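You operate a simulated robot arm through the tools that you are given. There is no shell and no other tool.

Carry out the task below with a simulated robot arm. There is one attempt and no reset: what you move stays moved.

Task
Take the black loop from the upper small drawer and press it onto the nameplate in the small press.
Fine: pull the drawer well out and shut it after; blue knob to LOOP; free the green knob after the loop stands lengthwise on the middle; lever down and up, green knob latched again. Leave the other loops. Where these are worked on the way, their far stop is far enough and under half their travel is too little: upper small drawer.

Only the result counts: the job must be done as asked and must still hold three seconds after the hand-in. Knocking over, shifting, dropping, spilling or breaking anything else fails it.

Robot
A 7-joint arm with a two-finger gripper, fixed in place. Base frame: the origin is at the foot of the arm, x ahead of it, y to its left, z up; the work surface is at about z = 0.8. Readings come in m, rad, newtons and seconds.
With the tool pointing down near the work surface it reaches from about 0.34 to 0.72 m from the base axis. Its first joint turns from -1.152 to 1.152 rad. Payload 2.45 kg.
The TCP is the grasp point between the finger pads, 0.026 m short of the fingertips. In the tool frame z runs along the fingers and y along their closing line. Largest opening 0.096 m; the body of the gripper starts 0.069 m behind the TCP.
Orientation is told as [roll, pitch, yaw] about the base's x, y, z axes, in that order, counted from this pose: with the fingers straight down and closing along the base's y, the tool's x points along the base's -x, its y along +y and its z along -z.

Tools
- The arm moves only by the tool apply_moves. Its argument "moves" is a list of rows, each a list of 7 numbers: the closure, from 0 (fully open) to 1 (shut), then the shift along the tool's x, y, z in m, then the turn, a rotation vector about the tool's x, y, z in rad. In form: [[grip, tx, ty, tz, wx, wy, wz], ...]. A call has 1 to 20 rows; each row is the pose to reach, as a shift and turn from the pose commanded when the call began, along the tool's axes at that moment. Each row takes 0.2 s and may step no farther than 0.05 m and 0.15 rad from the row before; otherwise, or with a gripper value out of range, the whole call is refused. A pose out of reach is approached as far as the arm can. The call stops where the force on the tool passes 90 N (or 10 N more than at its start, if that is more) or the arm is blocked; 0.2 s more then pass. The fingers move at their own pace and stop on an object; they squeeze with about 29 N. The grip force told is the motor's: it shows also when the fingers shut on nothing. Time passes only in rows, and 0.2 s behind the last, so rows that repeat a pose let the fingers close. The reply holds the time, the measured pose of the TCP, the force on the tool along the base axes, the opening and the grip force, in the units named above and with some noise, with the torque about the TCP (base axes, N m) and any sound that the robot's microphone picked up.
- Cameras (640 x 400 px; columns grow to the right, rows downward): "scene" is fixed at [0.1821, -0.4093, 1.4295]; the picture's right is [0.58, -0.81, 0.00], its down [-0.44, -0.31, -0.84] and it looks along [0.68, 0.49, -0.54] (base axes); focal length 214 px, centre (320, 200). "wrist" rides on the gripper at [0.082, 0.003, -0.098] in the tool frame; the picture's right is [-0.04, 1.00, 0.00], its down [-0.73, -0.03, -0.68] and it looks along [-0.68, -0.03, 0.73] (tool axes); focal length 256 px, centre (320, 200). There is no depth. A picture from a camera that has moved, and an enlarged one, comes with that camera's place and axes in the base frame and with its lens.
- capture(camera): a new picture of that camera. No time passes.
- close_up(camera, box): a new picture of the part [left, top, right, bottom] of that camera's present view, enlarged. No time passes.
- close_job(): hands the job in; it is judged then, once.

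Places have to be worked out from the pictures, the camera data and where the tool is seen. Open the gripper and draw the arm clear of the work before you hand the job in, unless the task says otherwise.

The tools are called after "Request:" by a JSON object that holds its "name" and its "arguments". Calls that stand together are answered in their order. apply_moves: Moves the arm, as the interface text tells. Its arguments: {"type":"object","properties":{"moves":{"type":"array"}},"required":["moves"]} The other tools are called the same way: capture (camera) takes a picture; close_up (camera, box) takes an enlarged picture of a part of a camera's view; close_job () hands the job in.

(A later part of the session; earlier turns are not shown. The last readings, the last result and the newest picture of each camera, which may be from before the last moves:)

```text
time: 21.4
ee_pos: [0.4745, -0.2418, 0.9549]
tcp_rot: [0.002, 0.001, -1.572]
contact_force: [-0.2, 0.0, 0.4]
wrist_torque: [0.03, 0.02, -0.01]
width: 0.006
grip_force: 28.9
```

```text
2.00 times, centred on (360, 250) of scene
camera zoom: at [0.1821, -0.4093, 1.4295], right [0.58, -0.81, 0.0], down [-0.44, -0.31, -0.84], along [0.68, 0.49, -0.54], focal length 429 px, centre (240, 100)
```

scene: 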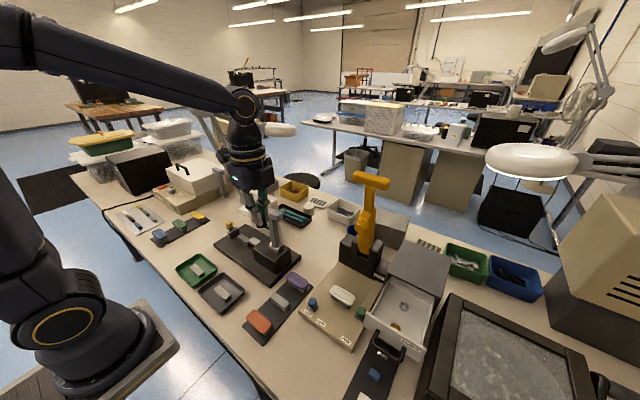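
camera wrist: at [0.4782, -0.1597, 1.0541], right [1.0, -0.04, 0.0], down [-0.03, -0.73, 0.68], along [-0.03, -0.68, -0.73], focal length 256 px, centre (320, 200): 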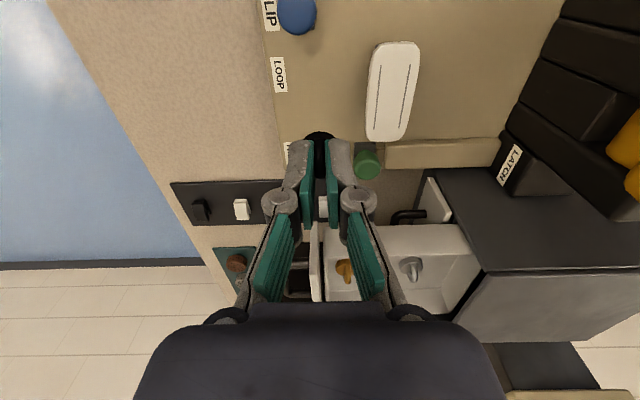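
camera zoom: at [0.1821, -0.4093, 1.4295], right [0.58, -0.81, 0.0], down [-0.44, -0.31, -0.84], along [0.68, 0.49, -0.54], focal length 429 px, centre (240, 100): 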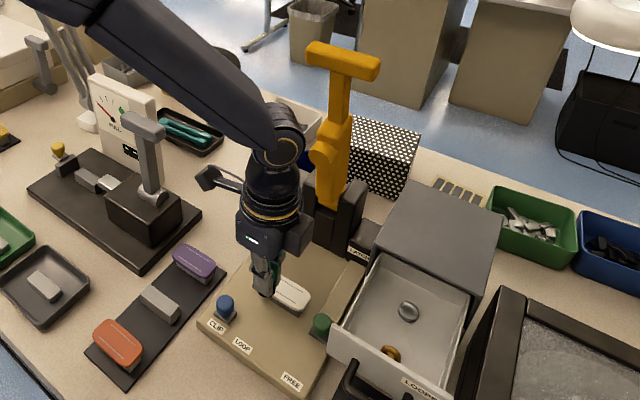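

The way is clear, so I move forward over the plate at z ≈ 0.93 and check the alignment there.

Request:
{"name": "apply_moves", "arguments": {"moves": [[1, 0.001, 0.02, 0, 0, 0, 0], [1, 0.001, 0.04, 0, 0, 0, 0], [1, 0.002, 0.0565, 0.005, 0, 0, 0], [1, 0.002, 0.0565, 0.025, 0, 0, 0], [1, 0.002, 0.0565, 0.025, 0, 0, 0]]}}

Request:
{"name": "capture", "arguments": {"camera": "wrist"}}

Request:
{"name": "close_up", "arguments": {"camera": "wrist", "box": [260, 50, 380, 190]}}

Request:
{"name": "close_up", "arguments": {"camera": "scene", "box": [310, 200, 410, 320]}}

```text
time: 22.6
ee_pos: [0.5306, -0.2368, 0.9308]
tcp_rot: [0.0, -0.001, -1.573]
contact_force: [0.3, 0.7, 0.2]
wrist_torque: [-0.03, -0.02, -0.01]
width: 0.0062
grip_force: 28.8
```

```text
taken
camera wrist: at [0.5344, -0.1561, 1.0299], right [1.0, -0.04, 0.0], down [-0.03, -0.73, 0.68], along [-0.03, -0.68, -0.73], focal length 256 px, centre (320, 200)
```

wrist: 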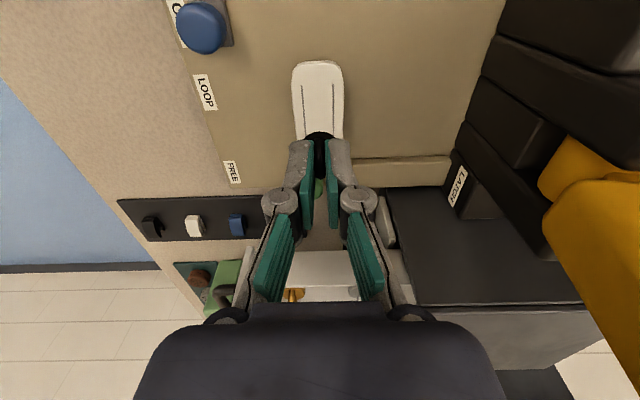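

```text
2.86 times, centred on (320, 120) of wrist
camera zoom: at [0.5344, -0.1561, 1.0299], right [1.0, -0.04, 0.0], down [-0.03, -0.73, 0.68], along [-0.03, -0.68, -0.73], focal length 731 px, centre (320, 429)
```

zoom: 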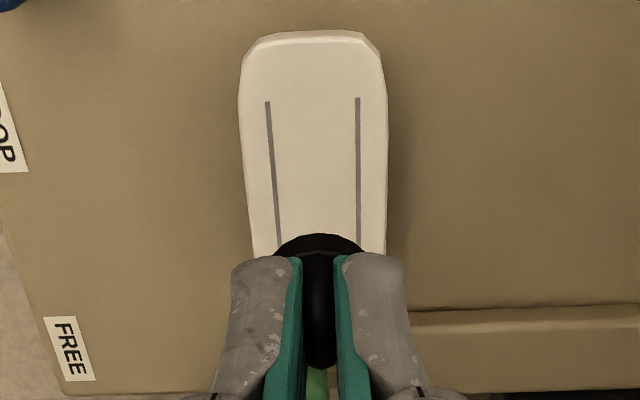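

```text
3.33 times, centred on (360, 260) of scene
camera zoom: at [0.1821, -0.4093, 1.4295], right [0.58, -0.81, 0.0], down [-0.44, -0.31, -0.84], along [0.68, 0.49, -0.54], focal length 715 px, centre (187, 0)
```

zoom: 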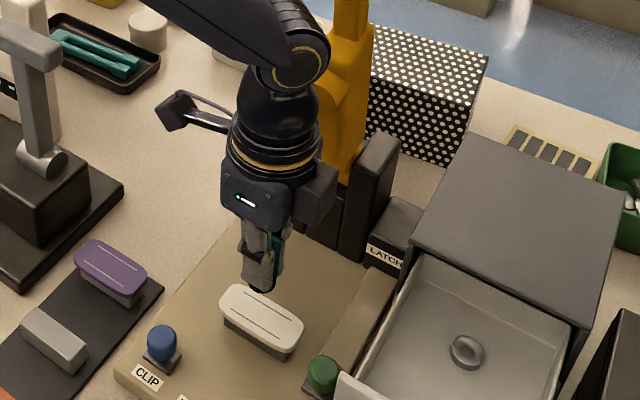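

Laterally the loop matches the plate's centre line to about 1 mm; along y I shift 3.5 mm toward the plate's middle (y ≈ -0.240). I lower to just above contact.

Request:
{"name": "apply_moves", "arguments": {"moves": [[1, -0.0035, -0.001, 0.01, 0, 0, 0], [1, -0.0035, -0.001, 0.02, 0, 0, 0], [1, -0.0035, -0.001, 0.03, 0, 0, 0], [1, -0.0035, -0.001, 0.034, 0, 0, 0], [1, -0.0035, -0.001, 0.034, 0, 0, 0]]}}

Request:
{"name": "close_up", "arguments": {"camera": "wrist", "box": [260, 50, 380, 190]}}

Request:
{"name": "close_up", "arguments": {"camera": "scene", "box": [310, 230, 370, 300]}}

```text
time: 23.8
ee_pos: [0.5288, -0.2388, 0.8969]
tcp_rot: [0.001, -0.002, -1.573]
contact_force: [-0.5, -1.1, -0.3]
wrist_torque: [0.01, 0.03, -0.05]
width: 0.0061
grip_force: 28.6
```

```text
2.86 times, centred on (320, 120) of wrist
camera zoom: at [0.5325, -0.1575, 0.9968], right [1.0, -0.04, 0.0], down [-0.03, -0.73, 0.68], along [-0.03, -0.68, -0.73], focal length 731 px, centre (320, 429)
```

zoom: 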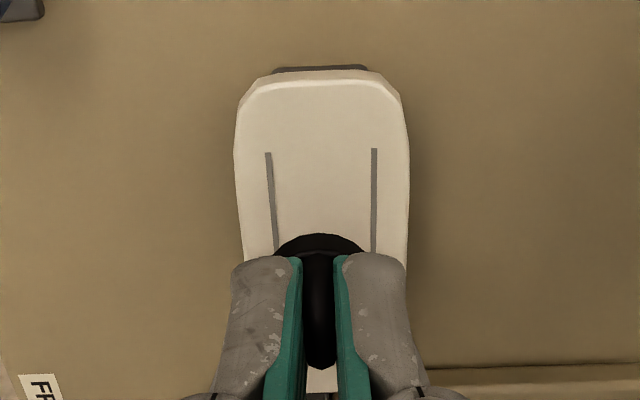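

```text
5.71 times, centred on (340, 265) of scene
camera zoom: at [0.1821, -0.4093, 1.4295], right [0.58, -0.81, 0.0], down [-0.44, -0.31, -0.84], along [0.68, 0.49, -0.54], focal length 1226 px, centre (206, -171)
```

zoom: 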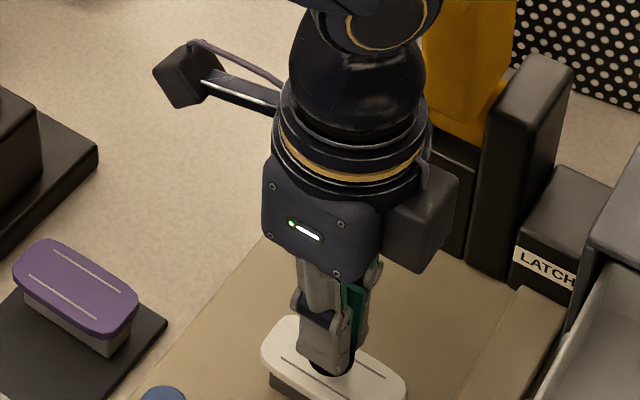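

The loop is about 1.5 mm short of centre in both axes, so I correct that and lower gently, watching for contact force.

Request:
{"name": "apply_moves", "arguments": {"moves": [[1, -0.0015, 0.0015, 0.002, 0, 0, 0], [1, -0.0015, 0.0015, 0.004, 0, 0, 0], [1, -0.0015, 0.0015, 0.006, 0, 0, 0], [1, -0.0015, 0.0015, 0.006, 0, 0, 0]]}}

Request:
{"name": "close_up", "arguments": {"camera": "scene", "box": [320, 260, 360, 310]}}

Request:
{"name": "close_up", "arguments": {"camera": "wrist", "box": [260, 50, 380, 190]}}

```text
time: 24.8
ee_pos: [0.5305, -0.2418, 0.8923]
tcp_rot: [0.002, 0.0, -1.573]
contact_force: [-0.1, -0.3, 0.0]
wrist_torque: [0.0, -0.01, 0.01]
width: 0.0061
grip_force: 29.3
```

```text
8.00 times, centred on (340, 285) of scene
camera zoom: at [0.1821, -0.4093, 1.4295], right [0.58, -0.81, 0.0], down [-0.44, -0.31, -0.84], along [0.68, 0.49, -0.54], focal length 1716 px, centre (160, -480)
```

zoom: 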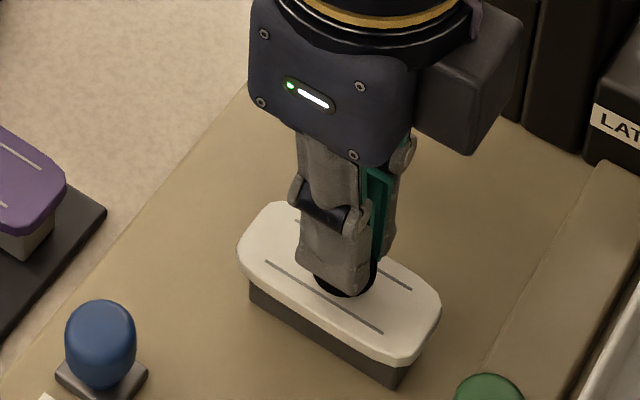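

```text
2.86 times, centred on (320, 120) of wrist
camera zoom: at [0.5345, -0.1603, 0.9909], right [1.0, -0.04, 0.0], down [-0.03, -0.73, 0.68], along [-0.03, -0.68, -0.73], focal length 731 px, centre (320, 429)
```

zoom: 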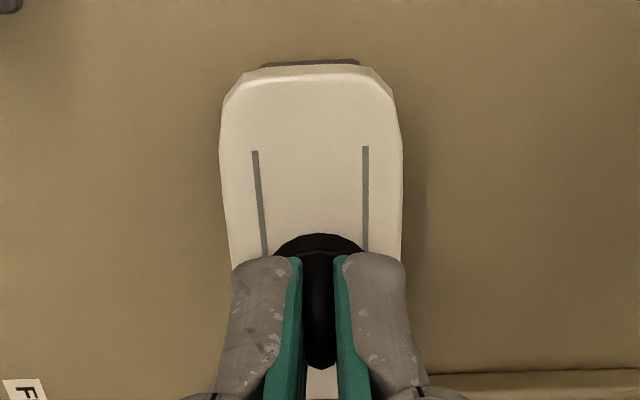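

Alignment now looks within a millimetre. I go down in 1 mm steps until the force shows contact.

Request:
{"name": "apply_moves", "arguments": {"moves": [[1, 0, 0, 0.0015, 0, 0, 0], [1, 0, 0, 0.003, 0, 0, 0], [1, 0, 0, 0.003, 0, 0, 0]]}}

Request:
{"name": "close_up", "arguments": {"camera": "scene", "box": [320, 260, 360, 310]}}

```text
time: 25.6
ee_pos: [0.5305, -0.2429, 0.8891]
tcp_rot: [0.003, 0.001, -1.572]
contact_force: [1.1, -0.3, -0.1]
wrist_torque: [0.0, -0.01, 0.01]
width: 0.0063
grip_force: 29.1
```

```text
8.00 times, centred on (340, 285) of scene
camera zoom: at [0.1821, -0.4093, 1.4295], right [0.58, -0.81, 0.0], down [-0.44, -0.31, -0.84], along [0.68, 0.49, -0.54], focal length 1716 px, centre (160, -480)
```

zoom: 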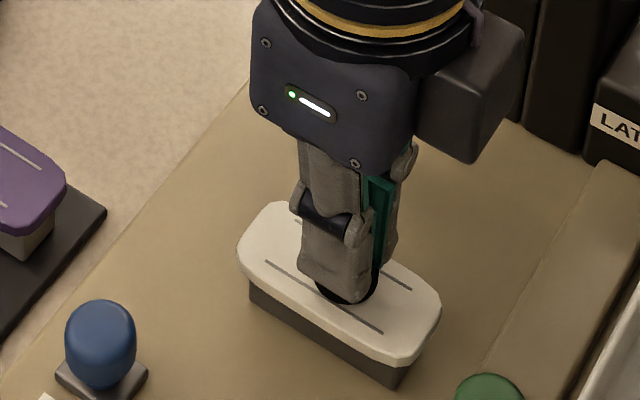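

No contact yet, about 2–3 mm to go. I zoom further to check the centring along the plate's length.

Request:
{"name": "close_up", "arguments": {"camera": "scene", "box": [332, 282, 356, 306]}}

Request:
{"name": "close_up", "arguments": {"camera": "wrist", "box": [280, 60, 360, 180]}}

```text
16.00 times, centred on (344, 294) of scene
camera zoom: at [0.1821, -0.4093, 1.4295], right [0.58, -0.81, 0.0], down [-0.44, -0.31, -0.84], along [0.68, 0.49, -0.54], focal length 3432 px, centre (-64, -1304)
```

zoom: 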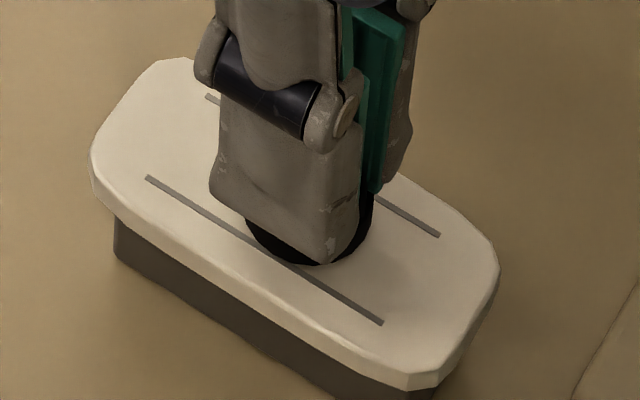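

```text
3.33 times, centred on (320, 120) of wrist
camera zoom: at [0.5342, -0.1613, 0.9879], right [1.0, -0.04, 0.0], down [-0.03, -0.73, 0.68], along [-0.03, -0.68, -0.73], focal length 853 px, centre (320, 467)
```

zoom: 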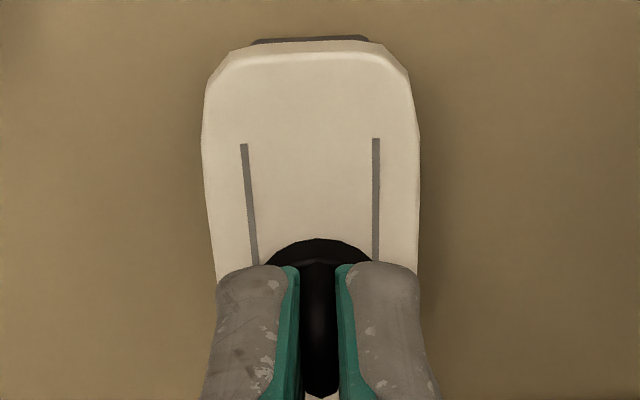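

In the scene view the disc sits roughly 3 mm too far toward -y compared with the plate's lines. I shift back 3 mm in +y and continue down to contact.

Request:
{"name": "apply_moves", "arguments": {"moves": [[1, 0.003, 0, 0.0, 0, 0, 0], [1, 0.003, 0, 0.001, 0, 0, 0], [1, 0.003, 0, 0.002, 0, 0, 0], [1, 0.003, 0, 0.002, 0, 0, 0]]}}

Request:
{"name": "close_up", "arguments": {"camera": "scene", "box": [332, 282, 356, 306]}}

```text
time: 26.6
ee_pos: [0.5314, -0.24, 0.8867]
tcp_rot: [0.001, 0.001, -1.572]
contact_force: [-0.5, 1.9, 4.8]
wrist_torque: [0.06, 0.01, 0.05]
width: 0.006
grip_force: 28.6
```

```text
16.00 times, centred on (344, 294) of scene
camera zoom: at [0.182, -0.4093, 1.4295], right [0.58, -0.81, 0.0], down [-0.44, -0.31, -0.84], along [0.68, 0.49, -0.54], focal length 3432 px, centre (-64, -1304)
```

zoom: 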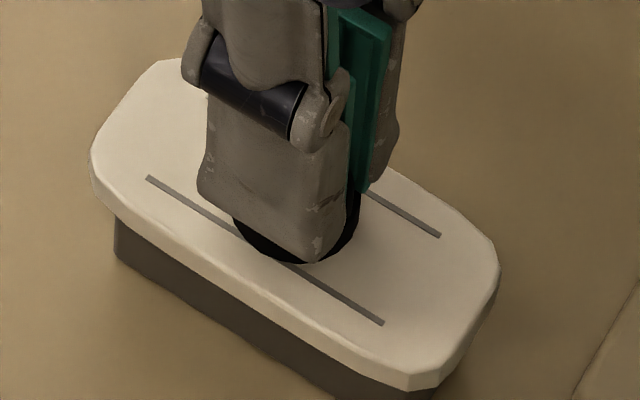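

Contact is made (about 5 N) and the disc is centred on the lines. I open the fingers and rise straight up.

Request:
{"name": "apply_moves", "arguments": {"moves": [[0.9, 0, 0, 0, 0, 0, 0], [0.75, 0, 0, 0, 0, 0, 0], [0.7, 0, 0, 0, 0, 0, 0], [0.7, 0, 0, -0.003, 0, 0, 0], [0.7, 0, 0, -0.01, 0, 0, 0], [0.7, 0, 0, -0.03, 0, 0, 0], [0.7, 0, 0, -0.06, 0, 0, 0]]}}

Request:
{"name": "capture", "arguments": {"camera": "wrist"}}

Request:
{"name": "close_up", "arguments": {"camera": "scene", "box": [320, 265, 368, 313]}}

```text
time: 28.2
ee_pos: [0.5291, -0.2384, 0.9475]
tcp_rot: [0.001, -0.001, -1.572]
contact_force: [0.8, -0.1, 0.3]
wrist_torque: [0.01, -0.01, 0.01]
width: 0.0286
grip_force: 0.0
```

```text
taken
camera wrist: at [0.5323, -0.1569, 1.0455], right [1.0, -0.04, 0.0], down [-0.03, -0.73, 0.68], along [-0.03, -0.68, -0.73], focal length 256 px, centre (320, 200)
```

wrist: 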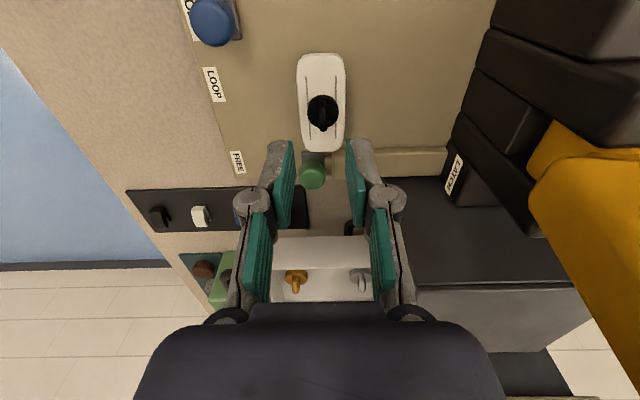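

```text
8.33 times, centred on (344, 289) of scene
camera zoom: at [0.1821, -0.4093, 1.4295], right [0.58, -0.81, 0.0], down [-0.44, -0.31, -0.84], along [0.68, 0.49, -0.54], focal length 1787 px, centre (120, -542)
```

zoom: 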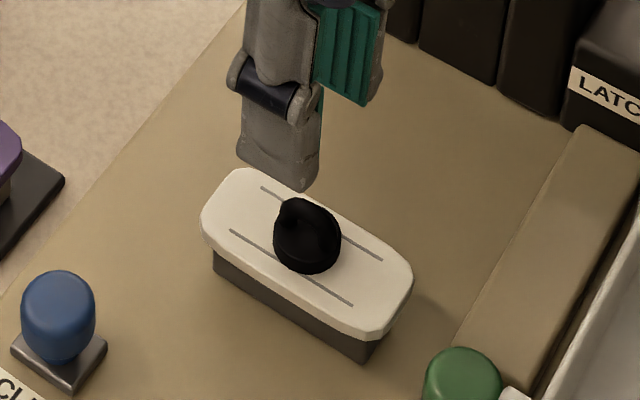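

The loop stands on the plate; I verify its position and direction from above.

Request:
{"name": "close_up", "arguments": {"camera": "wrist", "box": [280, 45, 370, 155]}}

```text
3.64 times, centred on (325, 100) of wrist
camera zoom: at [0.5323, -0.1569, 1.0455], right [1.0, -0.04, 0.0], down [-0.03, -0.73, 0.68], along [-0.03, -0.68, -0.73], focal length 931 px, centre (302, 564)
```

zoom: 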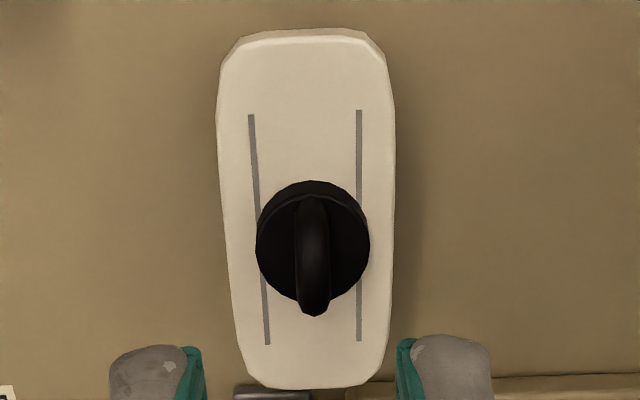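

The loop is centred to within a millimetre, with its arch in line with the plate. Next I shut the drawer: I back away from the lever, close the fingers, and go down in front of the handle bar.

Request:
{"name": "apply_moves", "arguments": {"moves": [[0.7, 0, -0.03, -0.03, 0, 0, 0], [1, -0.02, -0.07, -0.06, 0, 0, 0], [1, -0.055, -0.1, -0.065, 0, 0, 0], [1, -0.095, -0.125, -0.065, 0, 0, 0], [1, -0.13, -0.145, -0.06, 0, 0, 0], [1, -0.1615, -0.147, -0.03, 0, 0, 0], [1, -0.1615, -0.147, 0.01, 0, 0, 0], [1, -0.1615, -0.147, 0.033, 0, 0, 0], [1, -0.1615, -0.147, 0.033, 0, 0, 0]]}}

Request:
{"name": "capture", "arguments": {"camera": "wrist"}}

Request:
{"name": "capture", "arguments": {"camera": "scene"}}

```text
refused: row 2 steps farther than a row can; nothing moved
```

```text
taken
camera wrist: at [0.5323, -0.1569, 1.0455], right [1.0, -0.04, 0.0], down [-0.03, -0.73, 0.68], along [-0.03, -0.68, -0.73], focal length 256 px, centre (320, 200)
```

wrist: 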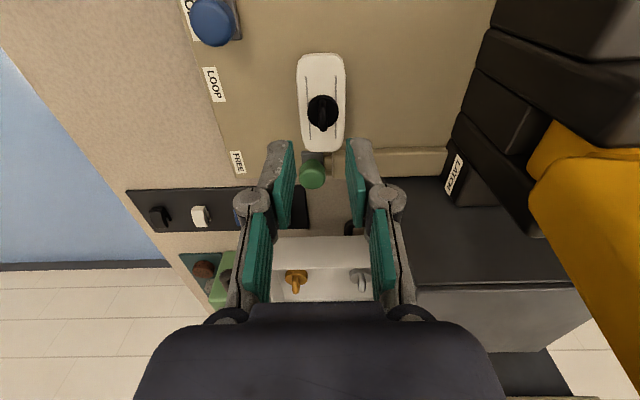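

```text
taken
```

scene: 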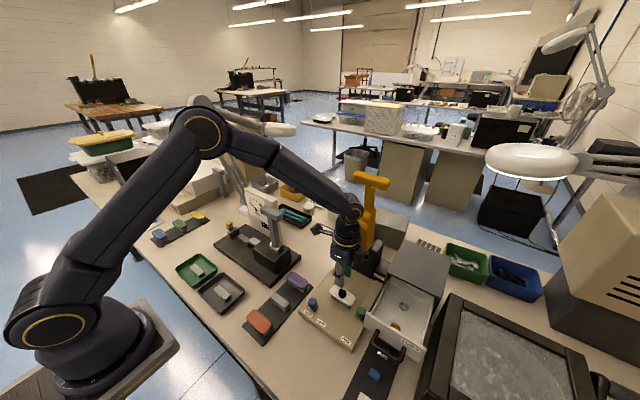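

One row stepped too far, so nothing moved. I repeat the path with shorter steps.

Request:
{"name": "apply_moves", "arguments": {"moves": [[0.7, 0, -0.02, -0.03, 0, 0, 0], [1, -0.01, -0.055, -0.055, 0, 0, 0], [1, -0.035, -0.09, -0.065, 0, 0, 0], [1, -0.07, -0.115, -0.065, 0, 0, 0], [1, -0.105, -0.135, -0.065, 0, 0, 0], [1, -0.14, -0.147, -0.06, 0, 0, 0], [1, -0.1615, -0.147, -0.03, 0, 0, 0], [1, -0.1615, -0.147, 0.01, 0, 0, 0], [1, -0.1615, -0.147, 0.033, 0, 0, 0], [1, -0.1615, -0.147, 0.033, 0, 0, 0]]}}

Request:
{"name": "capture", "arguments": {"camera": "wrist"}}

Request:
{"name": "capture", "arguments": {"camera": "scene"}}

```text
time: 30.4
ee_pos: [0.3831, -0.4021, 0.9125]
tcp_rot: [0.001, 0.002, -1.573]
contact_force: [-1.1, -0.9, 0.0]
wrist_torque: [0.0, 0.01, -0.01]
width: 0.0
grip_force: 28.1
```

```text
taken
camera wrist: at [0.3867, -0.3208, 1.0103], right [1.0, -0.04, 0.0], down [-0.03, -0.73, 0.68], along [-0.03, -0.68, -0.73], focal length 256 px, centre (320, 200)
```

wrist: 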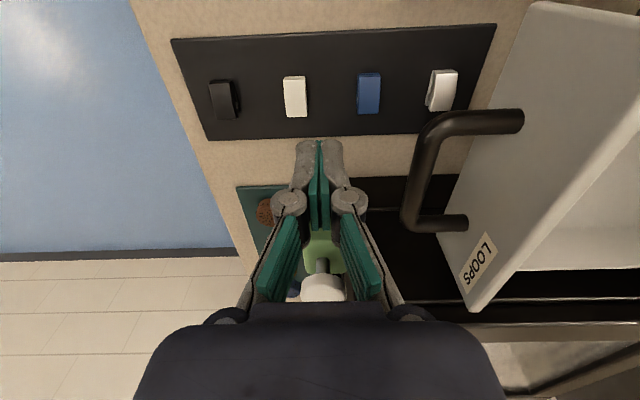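

```text
taken
```

scene: 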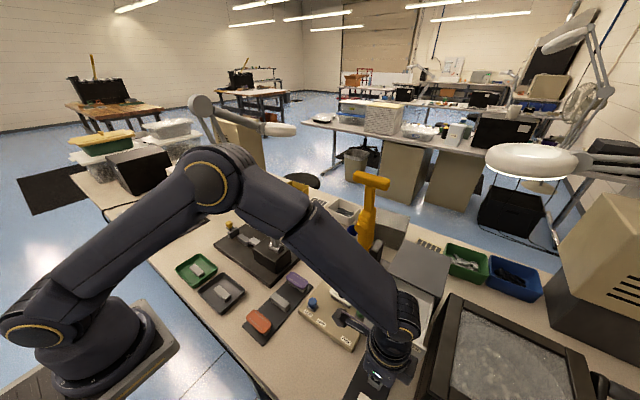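

The fingers are in front of the bar at its mid-height. I push along +x slowly so the remaining loops do not slide.

Request:
{"name": "apply_moves", "arguments": {"moves": [[1, 0, 0.012, 0, 0, 0, 0], [1, 0, 0.022, 0, 0, 0, 0], [1, 0, 0.03, 0, 0, 0, 0], [1, 0, 0.037, 0, 0, 0, 0], [1, 0, 0.044, 0, 0, 0, 0], [1, 0, 0.052, 0, 0, 0, 0], [1, 0, 0.06, 0, 0, 0, 0], [1, 0, 0.068, 0, 0, 0, 0], [1, 0, 0.076, 0, 0, 0, 0], [1, 0, 0.084, 0, 0, 0, 0]]}}

Request:
{"name": "capture", "arguments": {"camera": "wrist"}}

```text
time: 32.6
ee_pos: [0.4674, -0.4015, 0.9141]
tcp_rot: [0.002, 0.0, -1.573]
contact_force: [0.0, 0.5, -0.4]
wrist_torque: [0.02, -0.01, 0.0]
width: 0.0
grip_force: 28.4
```

```text
taken
camera wrist: at [0.4705, -0.3195, 1.0128], right [1.0, -0.04, 0.0], down [-0.03, -0.73, 0.68], along [-0.03, -0.68, -0.73], focal length 256 px, centre (320, 200)
```

wrist: 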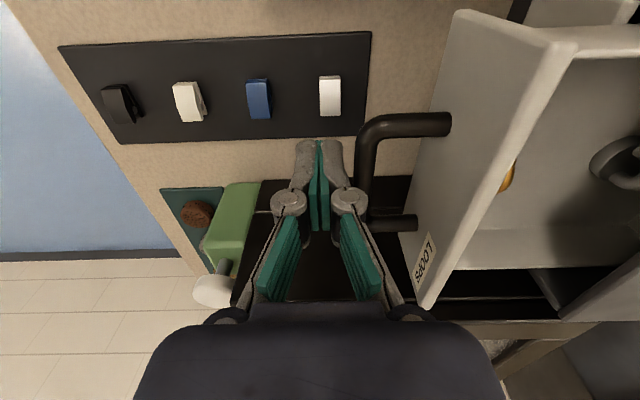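

The drawer is moving in smoothly. I continue until it is shut.

Request:
{"name": "apply_moves", "arguments": {"moves": [[1, 0, 0.008, 0, 0, 0, 0], [1, 0, 0.016, 0, 0, 0, 0], [1, 0, 0.024, 0, 0, 0, 0], [1, 0, 0.032, 0, 0, 0, 0], [1, 0, 0.04, 0, 0, 0, 0], [1, 0, 0.047, 0, 0, 0, 0], [1, 0, 0.053, 0, 0, 0, 0], [1, 0, 0.059, 0, 0, 0, 0], [1, 0, 0.064, 0, 0, 0, 0], [1, 0, 0.068, 0, 0, 0, 0], [1, 0, 0.072, 0, 0, 0, 0]]}}

Request:
{"name": "capture", "arguments": {"camera": "wrist"}}

```text
time: 35.0
ee_pos: [0.5371, -0.4014, 0.9122]
tcp_rot: [-0.007, 0.003, -1.576]
contact_force: [-21.6, 9.3, 7.4]
wrist_torque: [0.0, -0.18, 0.14]
width: 0.0
grip_force: 28.7
```

```text
taken
camera wrist: at [0.5403, -0.3203, 1.0119], right [1.0, -0.04, -0.01], down [-0.03, -0.74, 0.68], along [-0.03, -0.68, -0.74], focal length 256 px, centre (320, 200)
```

wrist: 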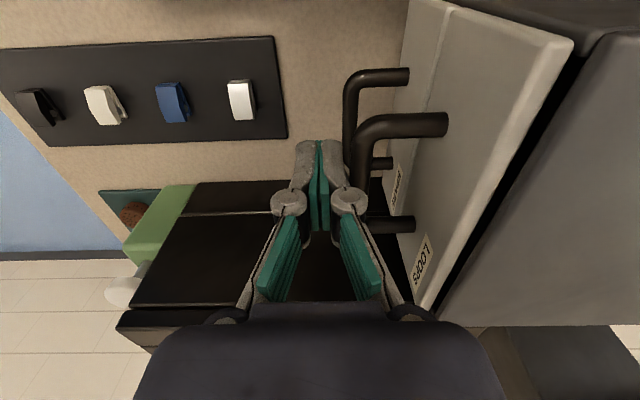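

The force rose to about 22 N, so the drawer is likely at its closed stop. I push a few millimetres more to be sure, then look.

Request:
{"name": "apply_moves", "arguments": {"moves": [[1, 0, 0.003, 0, 0, 0, 0], [1, 0, 0.005, 0, 0, 0, 0], [1, 0, 0.005, 0, 0, 0, 0]]}}

Request:
{"name": "close_up", "arguments": {"camera": "wrist", "box": [320, 0, 600, 330]}}

```text
time: 35.8
ee_pos: [0.5365, -0.4021, 0.9124]
tcp_rot: [-0.016, 0.002, -1.575]
contact_force: [-52.2, 9.4, 15.5]
wrist_torque: [-0.01, -0.34, 0.15]
width: 0.0
grip_force: 28.4
```

```text
1.21 times, centred on (460, 165) of wrist
camera zoom: at [0.5417, -0.3209, 1.0117], right [1.0, -0.04, -0.02], down [-0.02, -0.74, 0.68], along [-0.04, -0.68, -0.74], focal length 310 px, centre (150, 242)
```

zoom: 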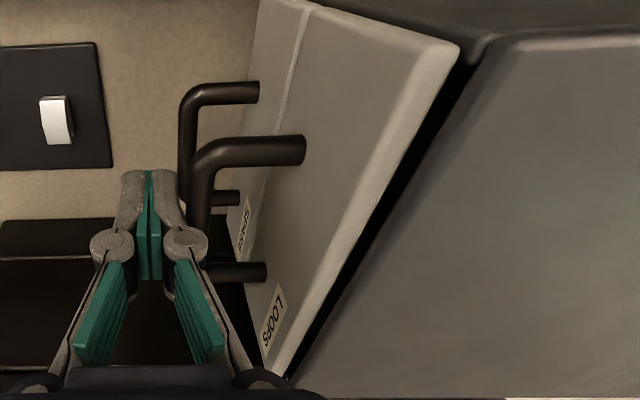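

The drawer is firmly against its closed stop. I back off in -x, rise, and take fresh pictures to check the drawer and look at the knobs.

Request:
{"name": "apply_moves", "arguments": {"moves": [[1, 0, -0.01, 0, 0, 0, 0], [1, 0, -0.04, 0, 0, 0, 0], [1, 0, -0.08, -0.01, 0, 0, 0], [1, 0, -0.11, -0.04, 0, 0, 0], [1, 0.03, -0.12, -0.07, 0, 0, 0], [1, 0.07, -0.12, -0.09, 0, 0, 0], [1, 0.11, -0.12, -0.1, 0, 0, 0], [0.8, 0.15, -0.12, -0.1, 0, 0, 0], [0.6, 0.19, -0.12, -0.1, 0, 0, 0], [0.5, 0.23, -0.11, -0.09, 0, 0, 0], [0.5, 0.25, -0.08, -0.08, 0, 0, 0]]}}

Request:
{"name": "capture", "arguments": {"camera": "wrist"}}

Request:
{"name": "capture", "arguments": {"camera": "scene"}}

Request:
{"name": "close_up", "arguments": {"camera": "scene", "box": [300, 240, 440, 350]}}

```text
time: 38.2
ee_pos: [0.4621, -0.1499, 0.9915]
tcp_rot: [0.003, 0.002, -1.573]
contact_force: [-0.1, 0.4, 0.8]
wrist_torque: [-0.01, 0.01, 0.0]
width: 0.048
grip_force: 0.1
```

```text
taken
camera wrist: at [0.4659, -0.0682, 1.0915], right [1.0, -0.04, 0.0], down [-0.03, -0.73, 0.68], along [-0.03, -0.68, -0.73], focal length 256 px, centre (320, 200)
```

wrist: 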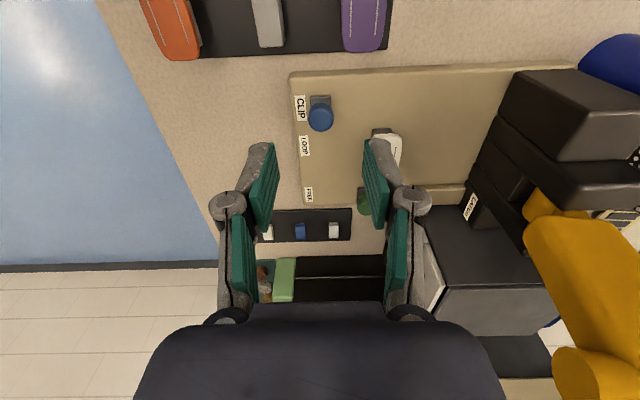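

```text
taken
```

scene: 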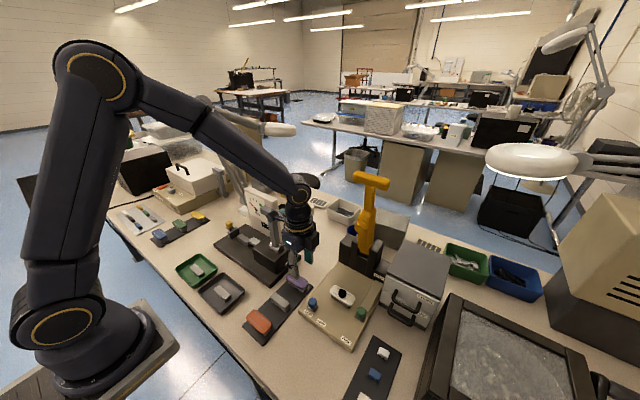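

```text
3.64 times, centred on (370, 295) of scene
camera zoom: at [0.1821, -0.4093, 1.4295], right [0.58, -0.81, 0.0], down [-0.44, -0.31, -0.84], along [0.68, 0.49, -0.54], focal length 780 px, centre (138, -146)
```

zoom: 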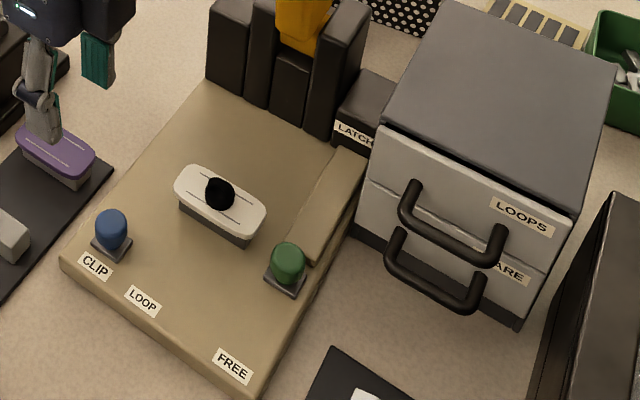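

The drawer is shut flush and the loop still stands. Now I zoom on both knobs to size them.

Request:
{"name": "close_up", "arguments": {"camera": "scene", "box": [300, 285, 340, 325]}}

Request:
{"name": "close_up", "arguments": {"camera": "scene", "box": [345, 280, 400, 335]}}

Request:
{"name": "close_up", "arguments": {"camera": "wrist", "box": [280, 60, 420, 210]}}

```text
10.00 times, centred on (320, 305) of scene
camera zoom: at [0.1821, -0.4093, 1.4295], right [0.58, -0.81, 0.0], down [-0.44, -0.31, -0.84], along [0.68, 0.49, -0.54], focal length 2145 px, centre (320, -850)
```

zoom: 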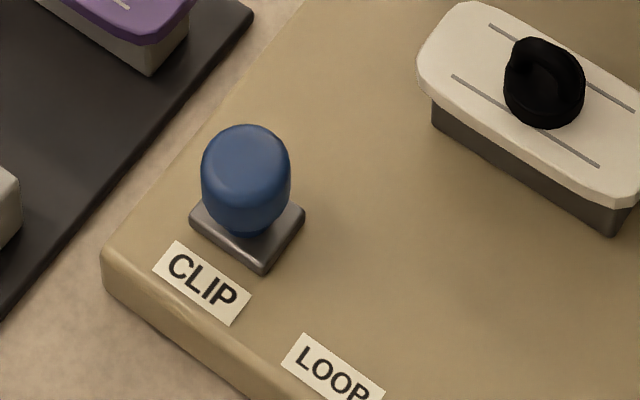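

```text
7.27 times, centred on (372, 308) of scene
camera zoom: at [0.1821, -0.4093, 1.4295], right [0.58, -0.81, 0.0], down [-0.44, -0.31, -0.84], along [0.68, 0.49, -0.54], focal length 1560 px, centre (-62, -582)
```

zoom: 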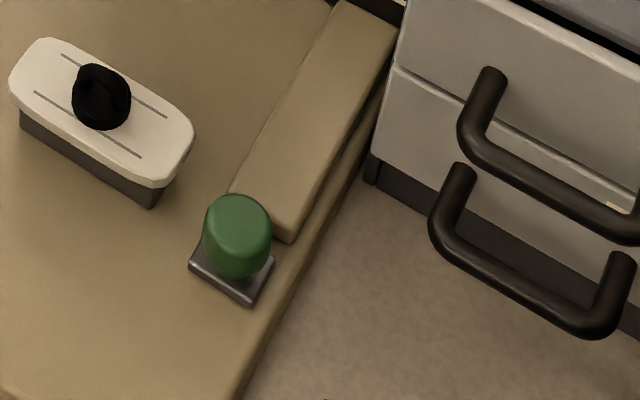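

```text
2.67 times, centred on (350, 135) of wrist
camera zoom: at [0.4659, -0.0682, 1.0915], right [1.0, -0.04, 0.0], down [-0.03, -0.73, 0.68], along [-0.03, -0.68, -0.73], focal length 683 px, centre (240, 373)
```

zoom: 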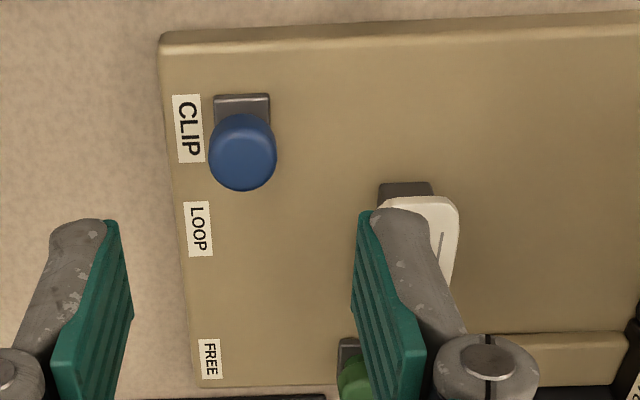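

The blue knob's top is at about (0.463, -0.181, 0.852), about 26 mm across, and the LOOP mark lies about 47 mm further toward -y. I go down around it with the fingers open along x.

Request:
{"name": "apply_moves", "arguments": {"moves": [[0.5, -0.02, 0.001, 0.02, 0, 0, 0], [0.5, -0.0306, 0.001, 0.05, 0, 0, 0], [0.5, -0.0306, 0.001, 0.085, 0, 0, 0], [0.5, -0.0306, 0.001, 0.11, 0, 0, 0], [0.5, -0.0306, 0.001, 0.132, 0, 0, 0], [0.5, -0.0306, 0.001, 0.132, 0, 0, 0]]}}

Request:
{"name": "capture", "arguments": {"camera": "wrist"}}

Request:
{"name": "close_up", "arguments": {"camera": "scene", "box": [290, 250, 370, 330]}}

```text
time: 39.6
ee_pos: [0.4645, -0.1817, 0.8592]
tcp_rot: [0.002, -0.001, -1.571]
contact_force: [0.1, 0.3, -0.9]
wrist_torque: [0.0, 0.01, 0.0]
width: 0.0479
grip_force: 0.0
```

```text
taken
camera wrist: at [0.469, -0.1008, 0.9574], right [1.0, -0.04, 0.0], down [-0.03, -0.73, 0.68], along [-0.03, -0.68, -0.73], focal length 256 px, centre (320, 200)
```

wrist: 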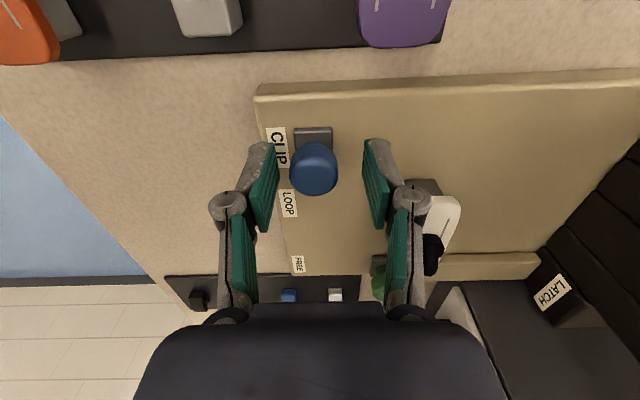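

```text
5.00 times, centred on (330, 290) of scene
camera zoom: at [0.1821, -0.4093, 1.4295], right [0.58, -0.81, 0.0], down [-0.44, -0.31, -0.84], along [0.68, 0.49, -0.54], focal length 1072 px, centre (270, -250)
```

zoom: 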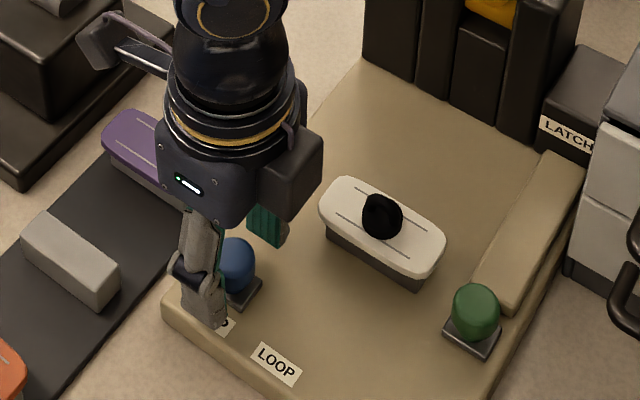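

The knob is between the fingers, slightly toward -x, so I shift 3 mm and close on it.

Request:
{"name": "apply_moves", "arguments": {"moves": [[0.55, 0, -0.003, 0, 0, 0, 0], [0.7, 0, -0.003, 0, 0, 0, 0], [0.85, 0, -0.003, 0, 0, 0, 0], [0.85, 0, -0.003, 0, 0, 0, 0], [0.85, 0, -0.003, 0, 0, 0, 0]]}}

Request:
{"name": "capture", "arguments": {"camera": "wrist"}}

```text
time: 40.8
ee_pos: [0.4616, -0.1828, 0.8591]
tcp_rot: [-0.001, -0.001, -1.572]
contact_force: [-3.5, -0.4, 2.1]
wrist_torque: [0.01, 0.09, -0.03]
width: 0.025
grip_force: 44.8
```

```text
taken
camera wrist: at [0.4658, -0.1006, 0.9583], right [1.0, -0.04, 0.0], down [-0.03, -0.73, 0.68], along [-0.03, -0.68, -0.73], focal length 256 px, centre (320, 200)
```

wrist: 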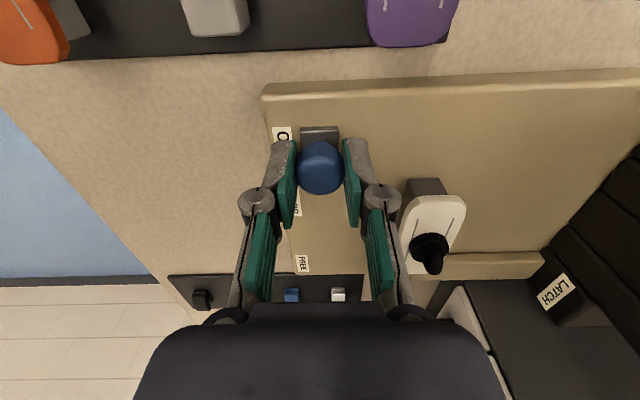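

The knob is gripped at 25 mm. I drag it along -y toward LOOP.

Request:
{"name": "apply_moves", "arguments": {"moves": [[0.9, -0.006, 0, 0, 0, 0, 0], [0.9, -0.012, 0, 0, 0, 0, 0], [0.9, -0.018, 0, 0, 0, 0, 0], [0.9, -0.024, 0, 0, 0, 0, 0], [0.9, -0.03, 0, 0, 0, 0, 0], [0.9, -0.036, 0, 0, 0, 0, 0], [0.9, -0.041, 0, 0, 0, 0, 0], [0.9, -0.045, 0, 0, 0, 0, 0]]}}

Request:
{"name": "capture", "arguments": {"camera": "wrist"}}

Request:
{"name": "close_up", "arguments": {"camera": "scene", "box": [290, 250, 370, 330]}}

```text
time: 42.6
ee_pos: [0.4614, -0.228, 0.8615]
tcp_rot: [-0.001, 0.001, -1.572]
contact_force: [2.9, 0.9, -41.2]
wrist_torque: [0.08, -0.01, 0.04]
width: 0.0252
grip_force: 44.6
```

```text
taken
camera wrist: at [0.466, -0.1463, 0.9595], right [1.0, -0.04, 0.0], down [-0.03, -0.73, 0.68], along [-0.03, -0.68, -0.73], focal length 256 px, centre (320, 200)
```

wrist: 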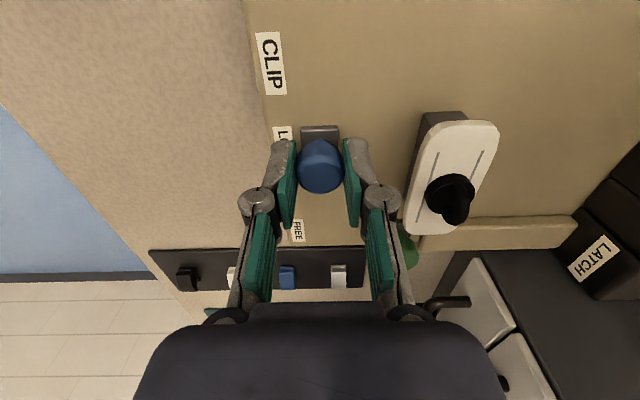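

```text
5.00 times, centred on (330, 290) of scene
camera zoom: at [0.1828, -0.4096, 1.4293], right [0.58, -0.81, 0.0], down [-0.44, -0.31, -0.84], along [0.68, 0.49, -0.54], focal length 1072 px, centre (270, -250)
```

zoom: 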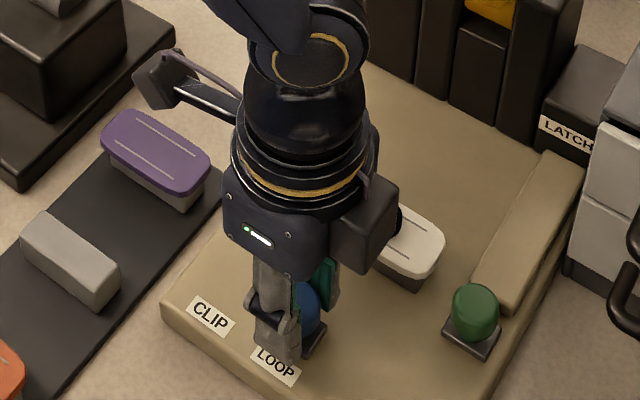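

The knob now sits at y ≈ -0.228, next to LOOP. There's a vertical pull of 41 N, so I ease down 2 mm and nudge 2 mm further to feel for the stop.

Request:
{"name": "apply_moves", "arguments": {"moves": [[0.9, 0, 0, -0.001, 0, 0, 0], [0.9, -0.001, 0, -0.001, 0, 0, 0], [0.9, -0.0025, 0, -0.001, 0, 0, 0], [0.9, -0.0025, 0, -0.001, 0, 0, 0]]}}

```text
time: 43.6
ee_pos: [0.4622, -0.2286, 0.8621]
tcp_rot: [0.002, 0.0, -1.571]
contact_force: [8.4, 7.4, -38.9]
wrist_torque: [0.01, -0.15, 0.07]
width: 0.0251
grip_force: 44.4
```

I sensed about 7 N along y, consistent with the knob being at its stop. I open the fingers to 40 mm and rise.

Request:
{"name": "apply_moves", "arguments": {"moves": [[0.9, 0, 0, 0.002, 0, 0, 0], [0.75, 0, 0, 0.002, 0, 0, 0], [0.6, 0, 0, 0.002, 0, 0, 0], [0.58, 0, 0, 0.002, 0, 0, 0], [0.58, 0, 0, -0.01, 0, 0, 0], [0.58, 0, 0, -0.04, 0, 0, 0], [0.58, 0, -0.03, -0.08, 0, 0, 0], [0.58, 0, -0.06, -0.11, 0, 0, 0], [0.58, 0, -0.09, -0.14, 0, 0, 0]]}}

Request:
{"name": "capture", "arguments": {"camera": "wrist"}}

Request:
{"name": "close_up", "arguments": {"camera": "scene", "box": [290, 240, 400, 350]}}

```text
time: 45.6
ee_pos: [0.369, -0.2307, 1.0025]
tcp_rot: [0.002, 0.001, -1.572]
contact_force: [-0.8, -0.4, -0.2]
wrist_torque: [0.02, -0.01, -0.02]
width: 0.0402
grip_force: 0.1
```

```text
taken
camera wrist: at [0.3732, -0.1491, 1.1021], right [1.0, -0.04, 0.0], down [-0.03, -0.73, 0.68], along [-0.03, -0.68, -0.73], focal length 256 px, centre (320, 200)
```

wrist: 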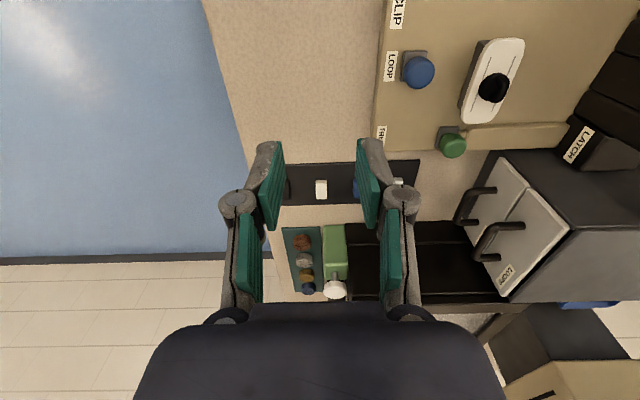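

```text
3.64 times, centred on (345, 295) of scene
camera zoom: at [0.1821, -0.4093, 1.4295], right [0.58, -0.81, 0.0], down [-0.44, -0.31, -0.84], along [0.68, 0.49, -0.54], focal length 780 px, centre (229, -146)
```

zoom: 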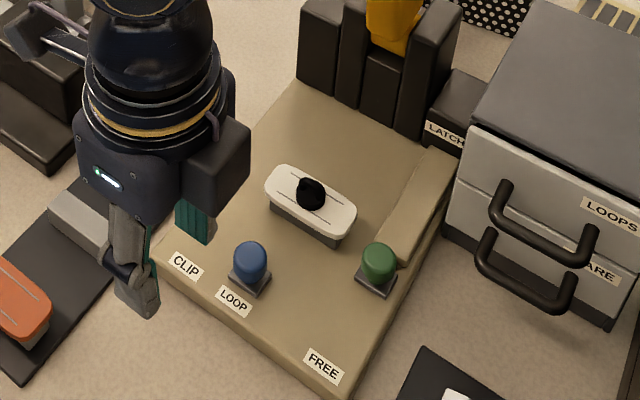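

The blue knob stands at LOOP with the same offset to the label it had at CLIP. The green knob is at about (0.5155, -0.308), top at 0.852, with the bar behind it topping out at 0.831; I go over it with the fingers open along x and tips kept above that bar.

Request:
{"name": "apply_moves", "arguments": {"moves": [[0.52, -0.02, 0.035, 0, 0, 0, 0], [0.52, -0.04, 0.075, 0, 0, 0, 0], [0.52, -0.06, 0.115, 0, 0, 0, 0], [0.52, -0.0773, 0.1465, 0, 0, 0, 0], [0.52, -0.0773, 0.1465, 0.035, 0, 0, 0], [0.52, -0.0773, 0.1465, 0.07, 0, 0, 0], [0.52, -0.0773, 0.1465, 0.09, 0, 0, 0], [0.52, -0.0773, 0.1465, 0.09, 0, 0, 0]]}}

Request:
{"name": "capture", "arguments": {"camera": "wrist"}}

Request:
{"name": "close_up", "arguments": {"camera": "scene", "box": [320, 240, 420, 340]}}

```text
time: 47.4
ee_pos: [0.5162, -0.3073, 0.9119]
tcp_rot: [0.002, 0.001, -1.57]
contact_force: [0.0, -0.5, -0.4]
wrist_torque: [-0.02, -0.02, 0.0]
width: 0.046
grip_force: 0.1
```

```text
taken
camera wrist: at [0.5202, -0.2245, 1.0107], right [1.0, -0.04, 0.0], down [-0.03, -0.73, 0.68], along [-0.03, -0.68, -0.73], focal length 256 px, centre (320, 200)
```

wrist: 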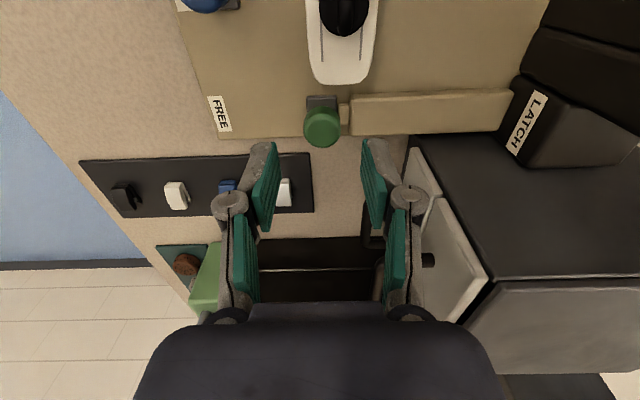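

```text
4.00 times, centred on (370, 290) of scene
camera zoom: at [0.1821, -0.4093, 1.4295], right [0.58, -0.81, 0.0], down [-0.44, -0.31, -0.84], along [0.68, 0.49, -0.54], focal length 858 px, centre (120, -160)
```

zoom: 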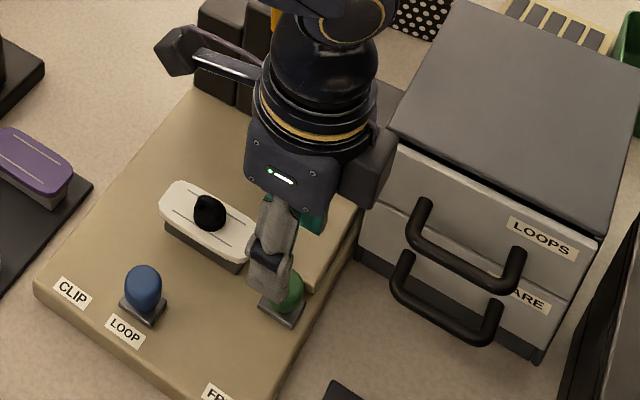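

The knob is centred under the fingers. I go down to a TCP height of 0.865 and close on it.

Request:
{"name": "apply_moves", "arguments": {"moves": [[0.52, 0, 0.001, 0.02, 0, 0, 0], [0.52, 0, 0.001, 0.038, 0, 0, 0], [0.52, 0, 0.001, 0.047, 0, 0, 0], [0.52, 0, 0.001, 0.047, 0, 0, 0], [0.7, 0, 0.001, 0.047, 0, 0, 0], [0.9, 0, 0.001, 0.047, 0, 0, 0], [0.9, 0, 0.001, 0.047, 0, 0, 0], [0.9, 0, 0.001, 0.047, 0, 0, 0]]}}

Request:
{"name": "capture", "arguments": {"camera": "wrist"}}

Request:
{"name": "close_up", "arguments": {"camera": "scene", "box": [320, 240, 420, 340]}}

```text
time: 49.2
ee_pos: [0.5188, -0.3062, 0.8657]
tcp_rot: [0.0, 0.0, -1.573]
contact_force: [-1.6, -1.0, -0.2]
wrist_torque: [-0.04, 0.03, 0.02]
width: 0.0253
grip_force: 44.6
```

```text
taken
camera wrist: at [0.5217, -0.2246, 0.9654], right [1.0, -0.04, 0.0], down [-0.03, -0.73, 0.68], along [-0.03, -0.68, -0.73], focal length 256 px, centre (320, 200)
```

wrist: 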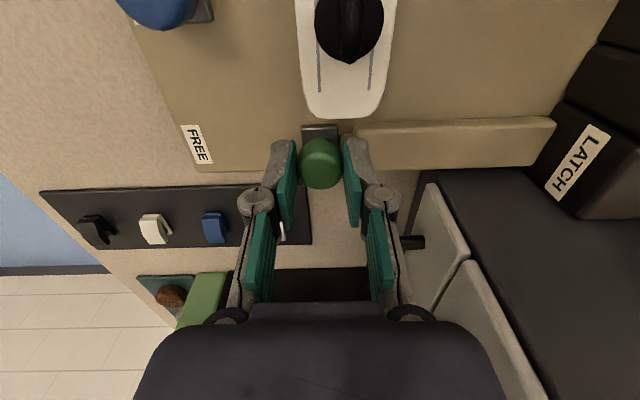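

```text
4.00 times, centred on (370, 290) of scene
camera zoom: at [0.1821, -0.4093, 1.4295], right [0.58, -0.81, 0.0], down [-0.44, -0.31, -0.84], along [0.68, 0.49, -0.54], focal length 858 px, centre (120, -160)
```

zoom: 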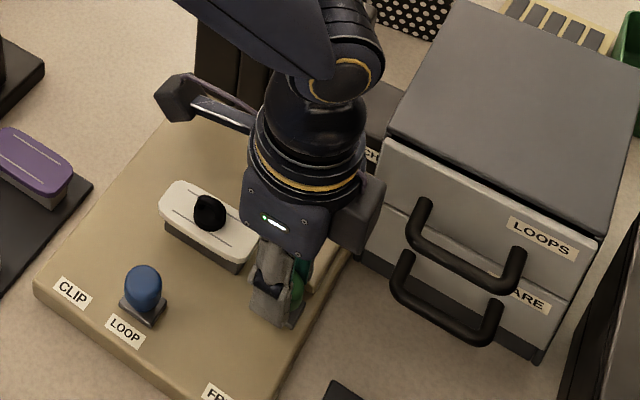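

The green knob is held. I draw it along -x toward FREE.

Request:
{"name": "apply_moves", "arguments": {"moves": [[0.9, 0, -0.006, 0, 0, 0, 0], [0.9, 0, -0.012, 0, 0, 0, 0], [0.9, 0, -0.018, 0, 0, 0, 0], [0.9, 0, -0.024, 0, 0, 0, 0], [0.9, 0, -0.03, 0, 0, 0, 0], [0.9, 0, -0.036, 0, 0, 0, 0]]}}

Request:
{"name": "capture", "arguments": {"camera": "wrist"}}

```text
time: 50.6
ee_pos: [0.4886, -0.3072, 0.8669]
tcp_rot: [0.012, -0.006, -1.57]
contact_force: [35.9, -12.0, -13.4]
wrist_torque: [-0.13, -0.9, -0.05]
width: 0.0253
grip_force: 44.9
```

```text
taken
camera wrist: at [0.4916, -0.2237, 0.9649], right [1.0, -0.04, 0.01], down [-0.04, -0.73, 0.68], along [-0.01, -0.68, -0.73], focal length 256 px, centre (320, 200)
```

wrist: 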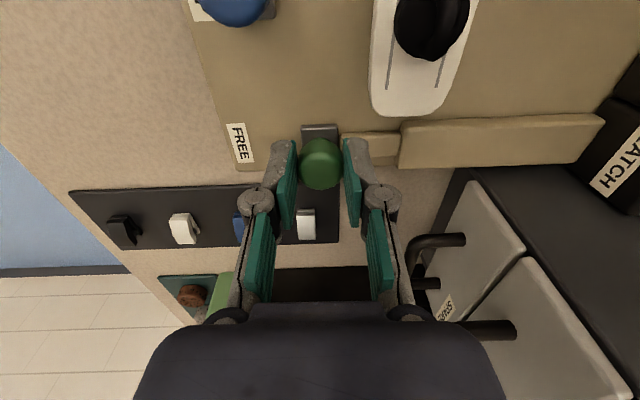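

The knob moved 30 mm and now meets 36 N. I pull a little more to tell a stop from friction.

Request:
{"name": "apply_moves", "arguments": {"moves": [[0.95, 0, -0.003, 0, 0, 0, 0], [0.95, 0, -0.004, 0, 0, 0, 0], [0.95, 0, -0.004, 0, 0, 0, 0]]}}

Request:
{"name": "close_up", "arguments": {"camera": "scene", "box": [320, 240, 420, 340]}}

```text
time: 51.4
ee_pos: [0.4898, -0.3063, 0.8667]
tcp_rot: [0.02, -0.009, -1.569]
contact_force: [54.3, -4.0, -14.8]
wrist_torque: [-0.21, -1.2, 0.25]
width: 0.0252
grip_force: 44.9
```

```text
4.00 times, centred on (370, 290) of scene
camera zoom: at [0.1836, -0.4095, 1.4292], right [0.58, -0.81, 0.0], down [-0.44, -0.31, -0.84], along [0.68, 0.49, -0.54], focal length 858 px, centre (120, -160)
```

zoom: 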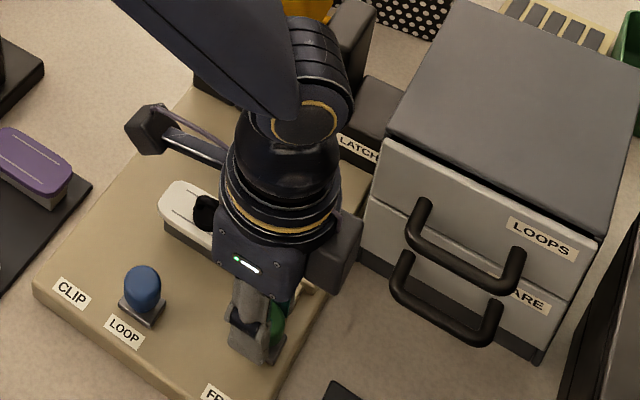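

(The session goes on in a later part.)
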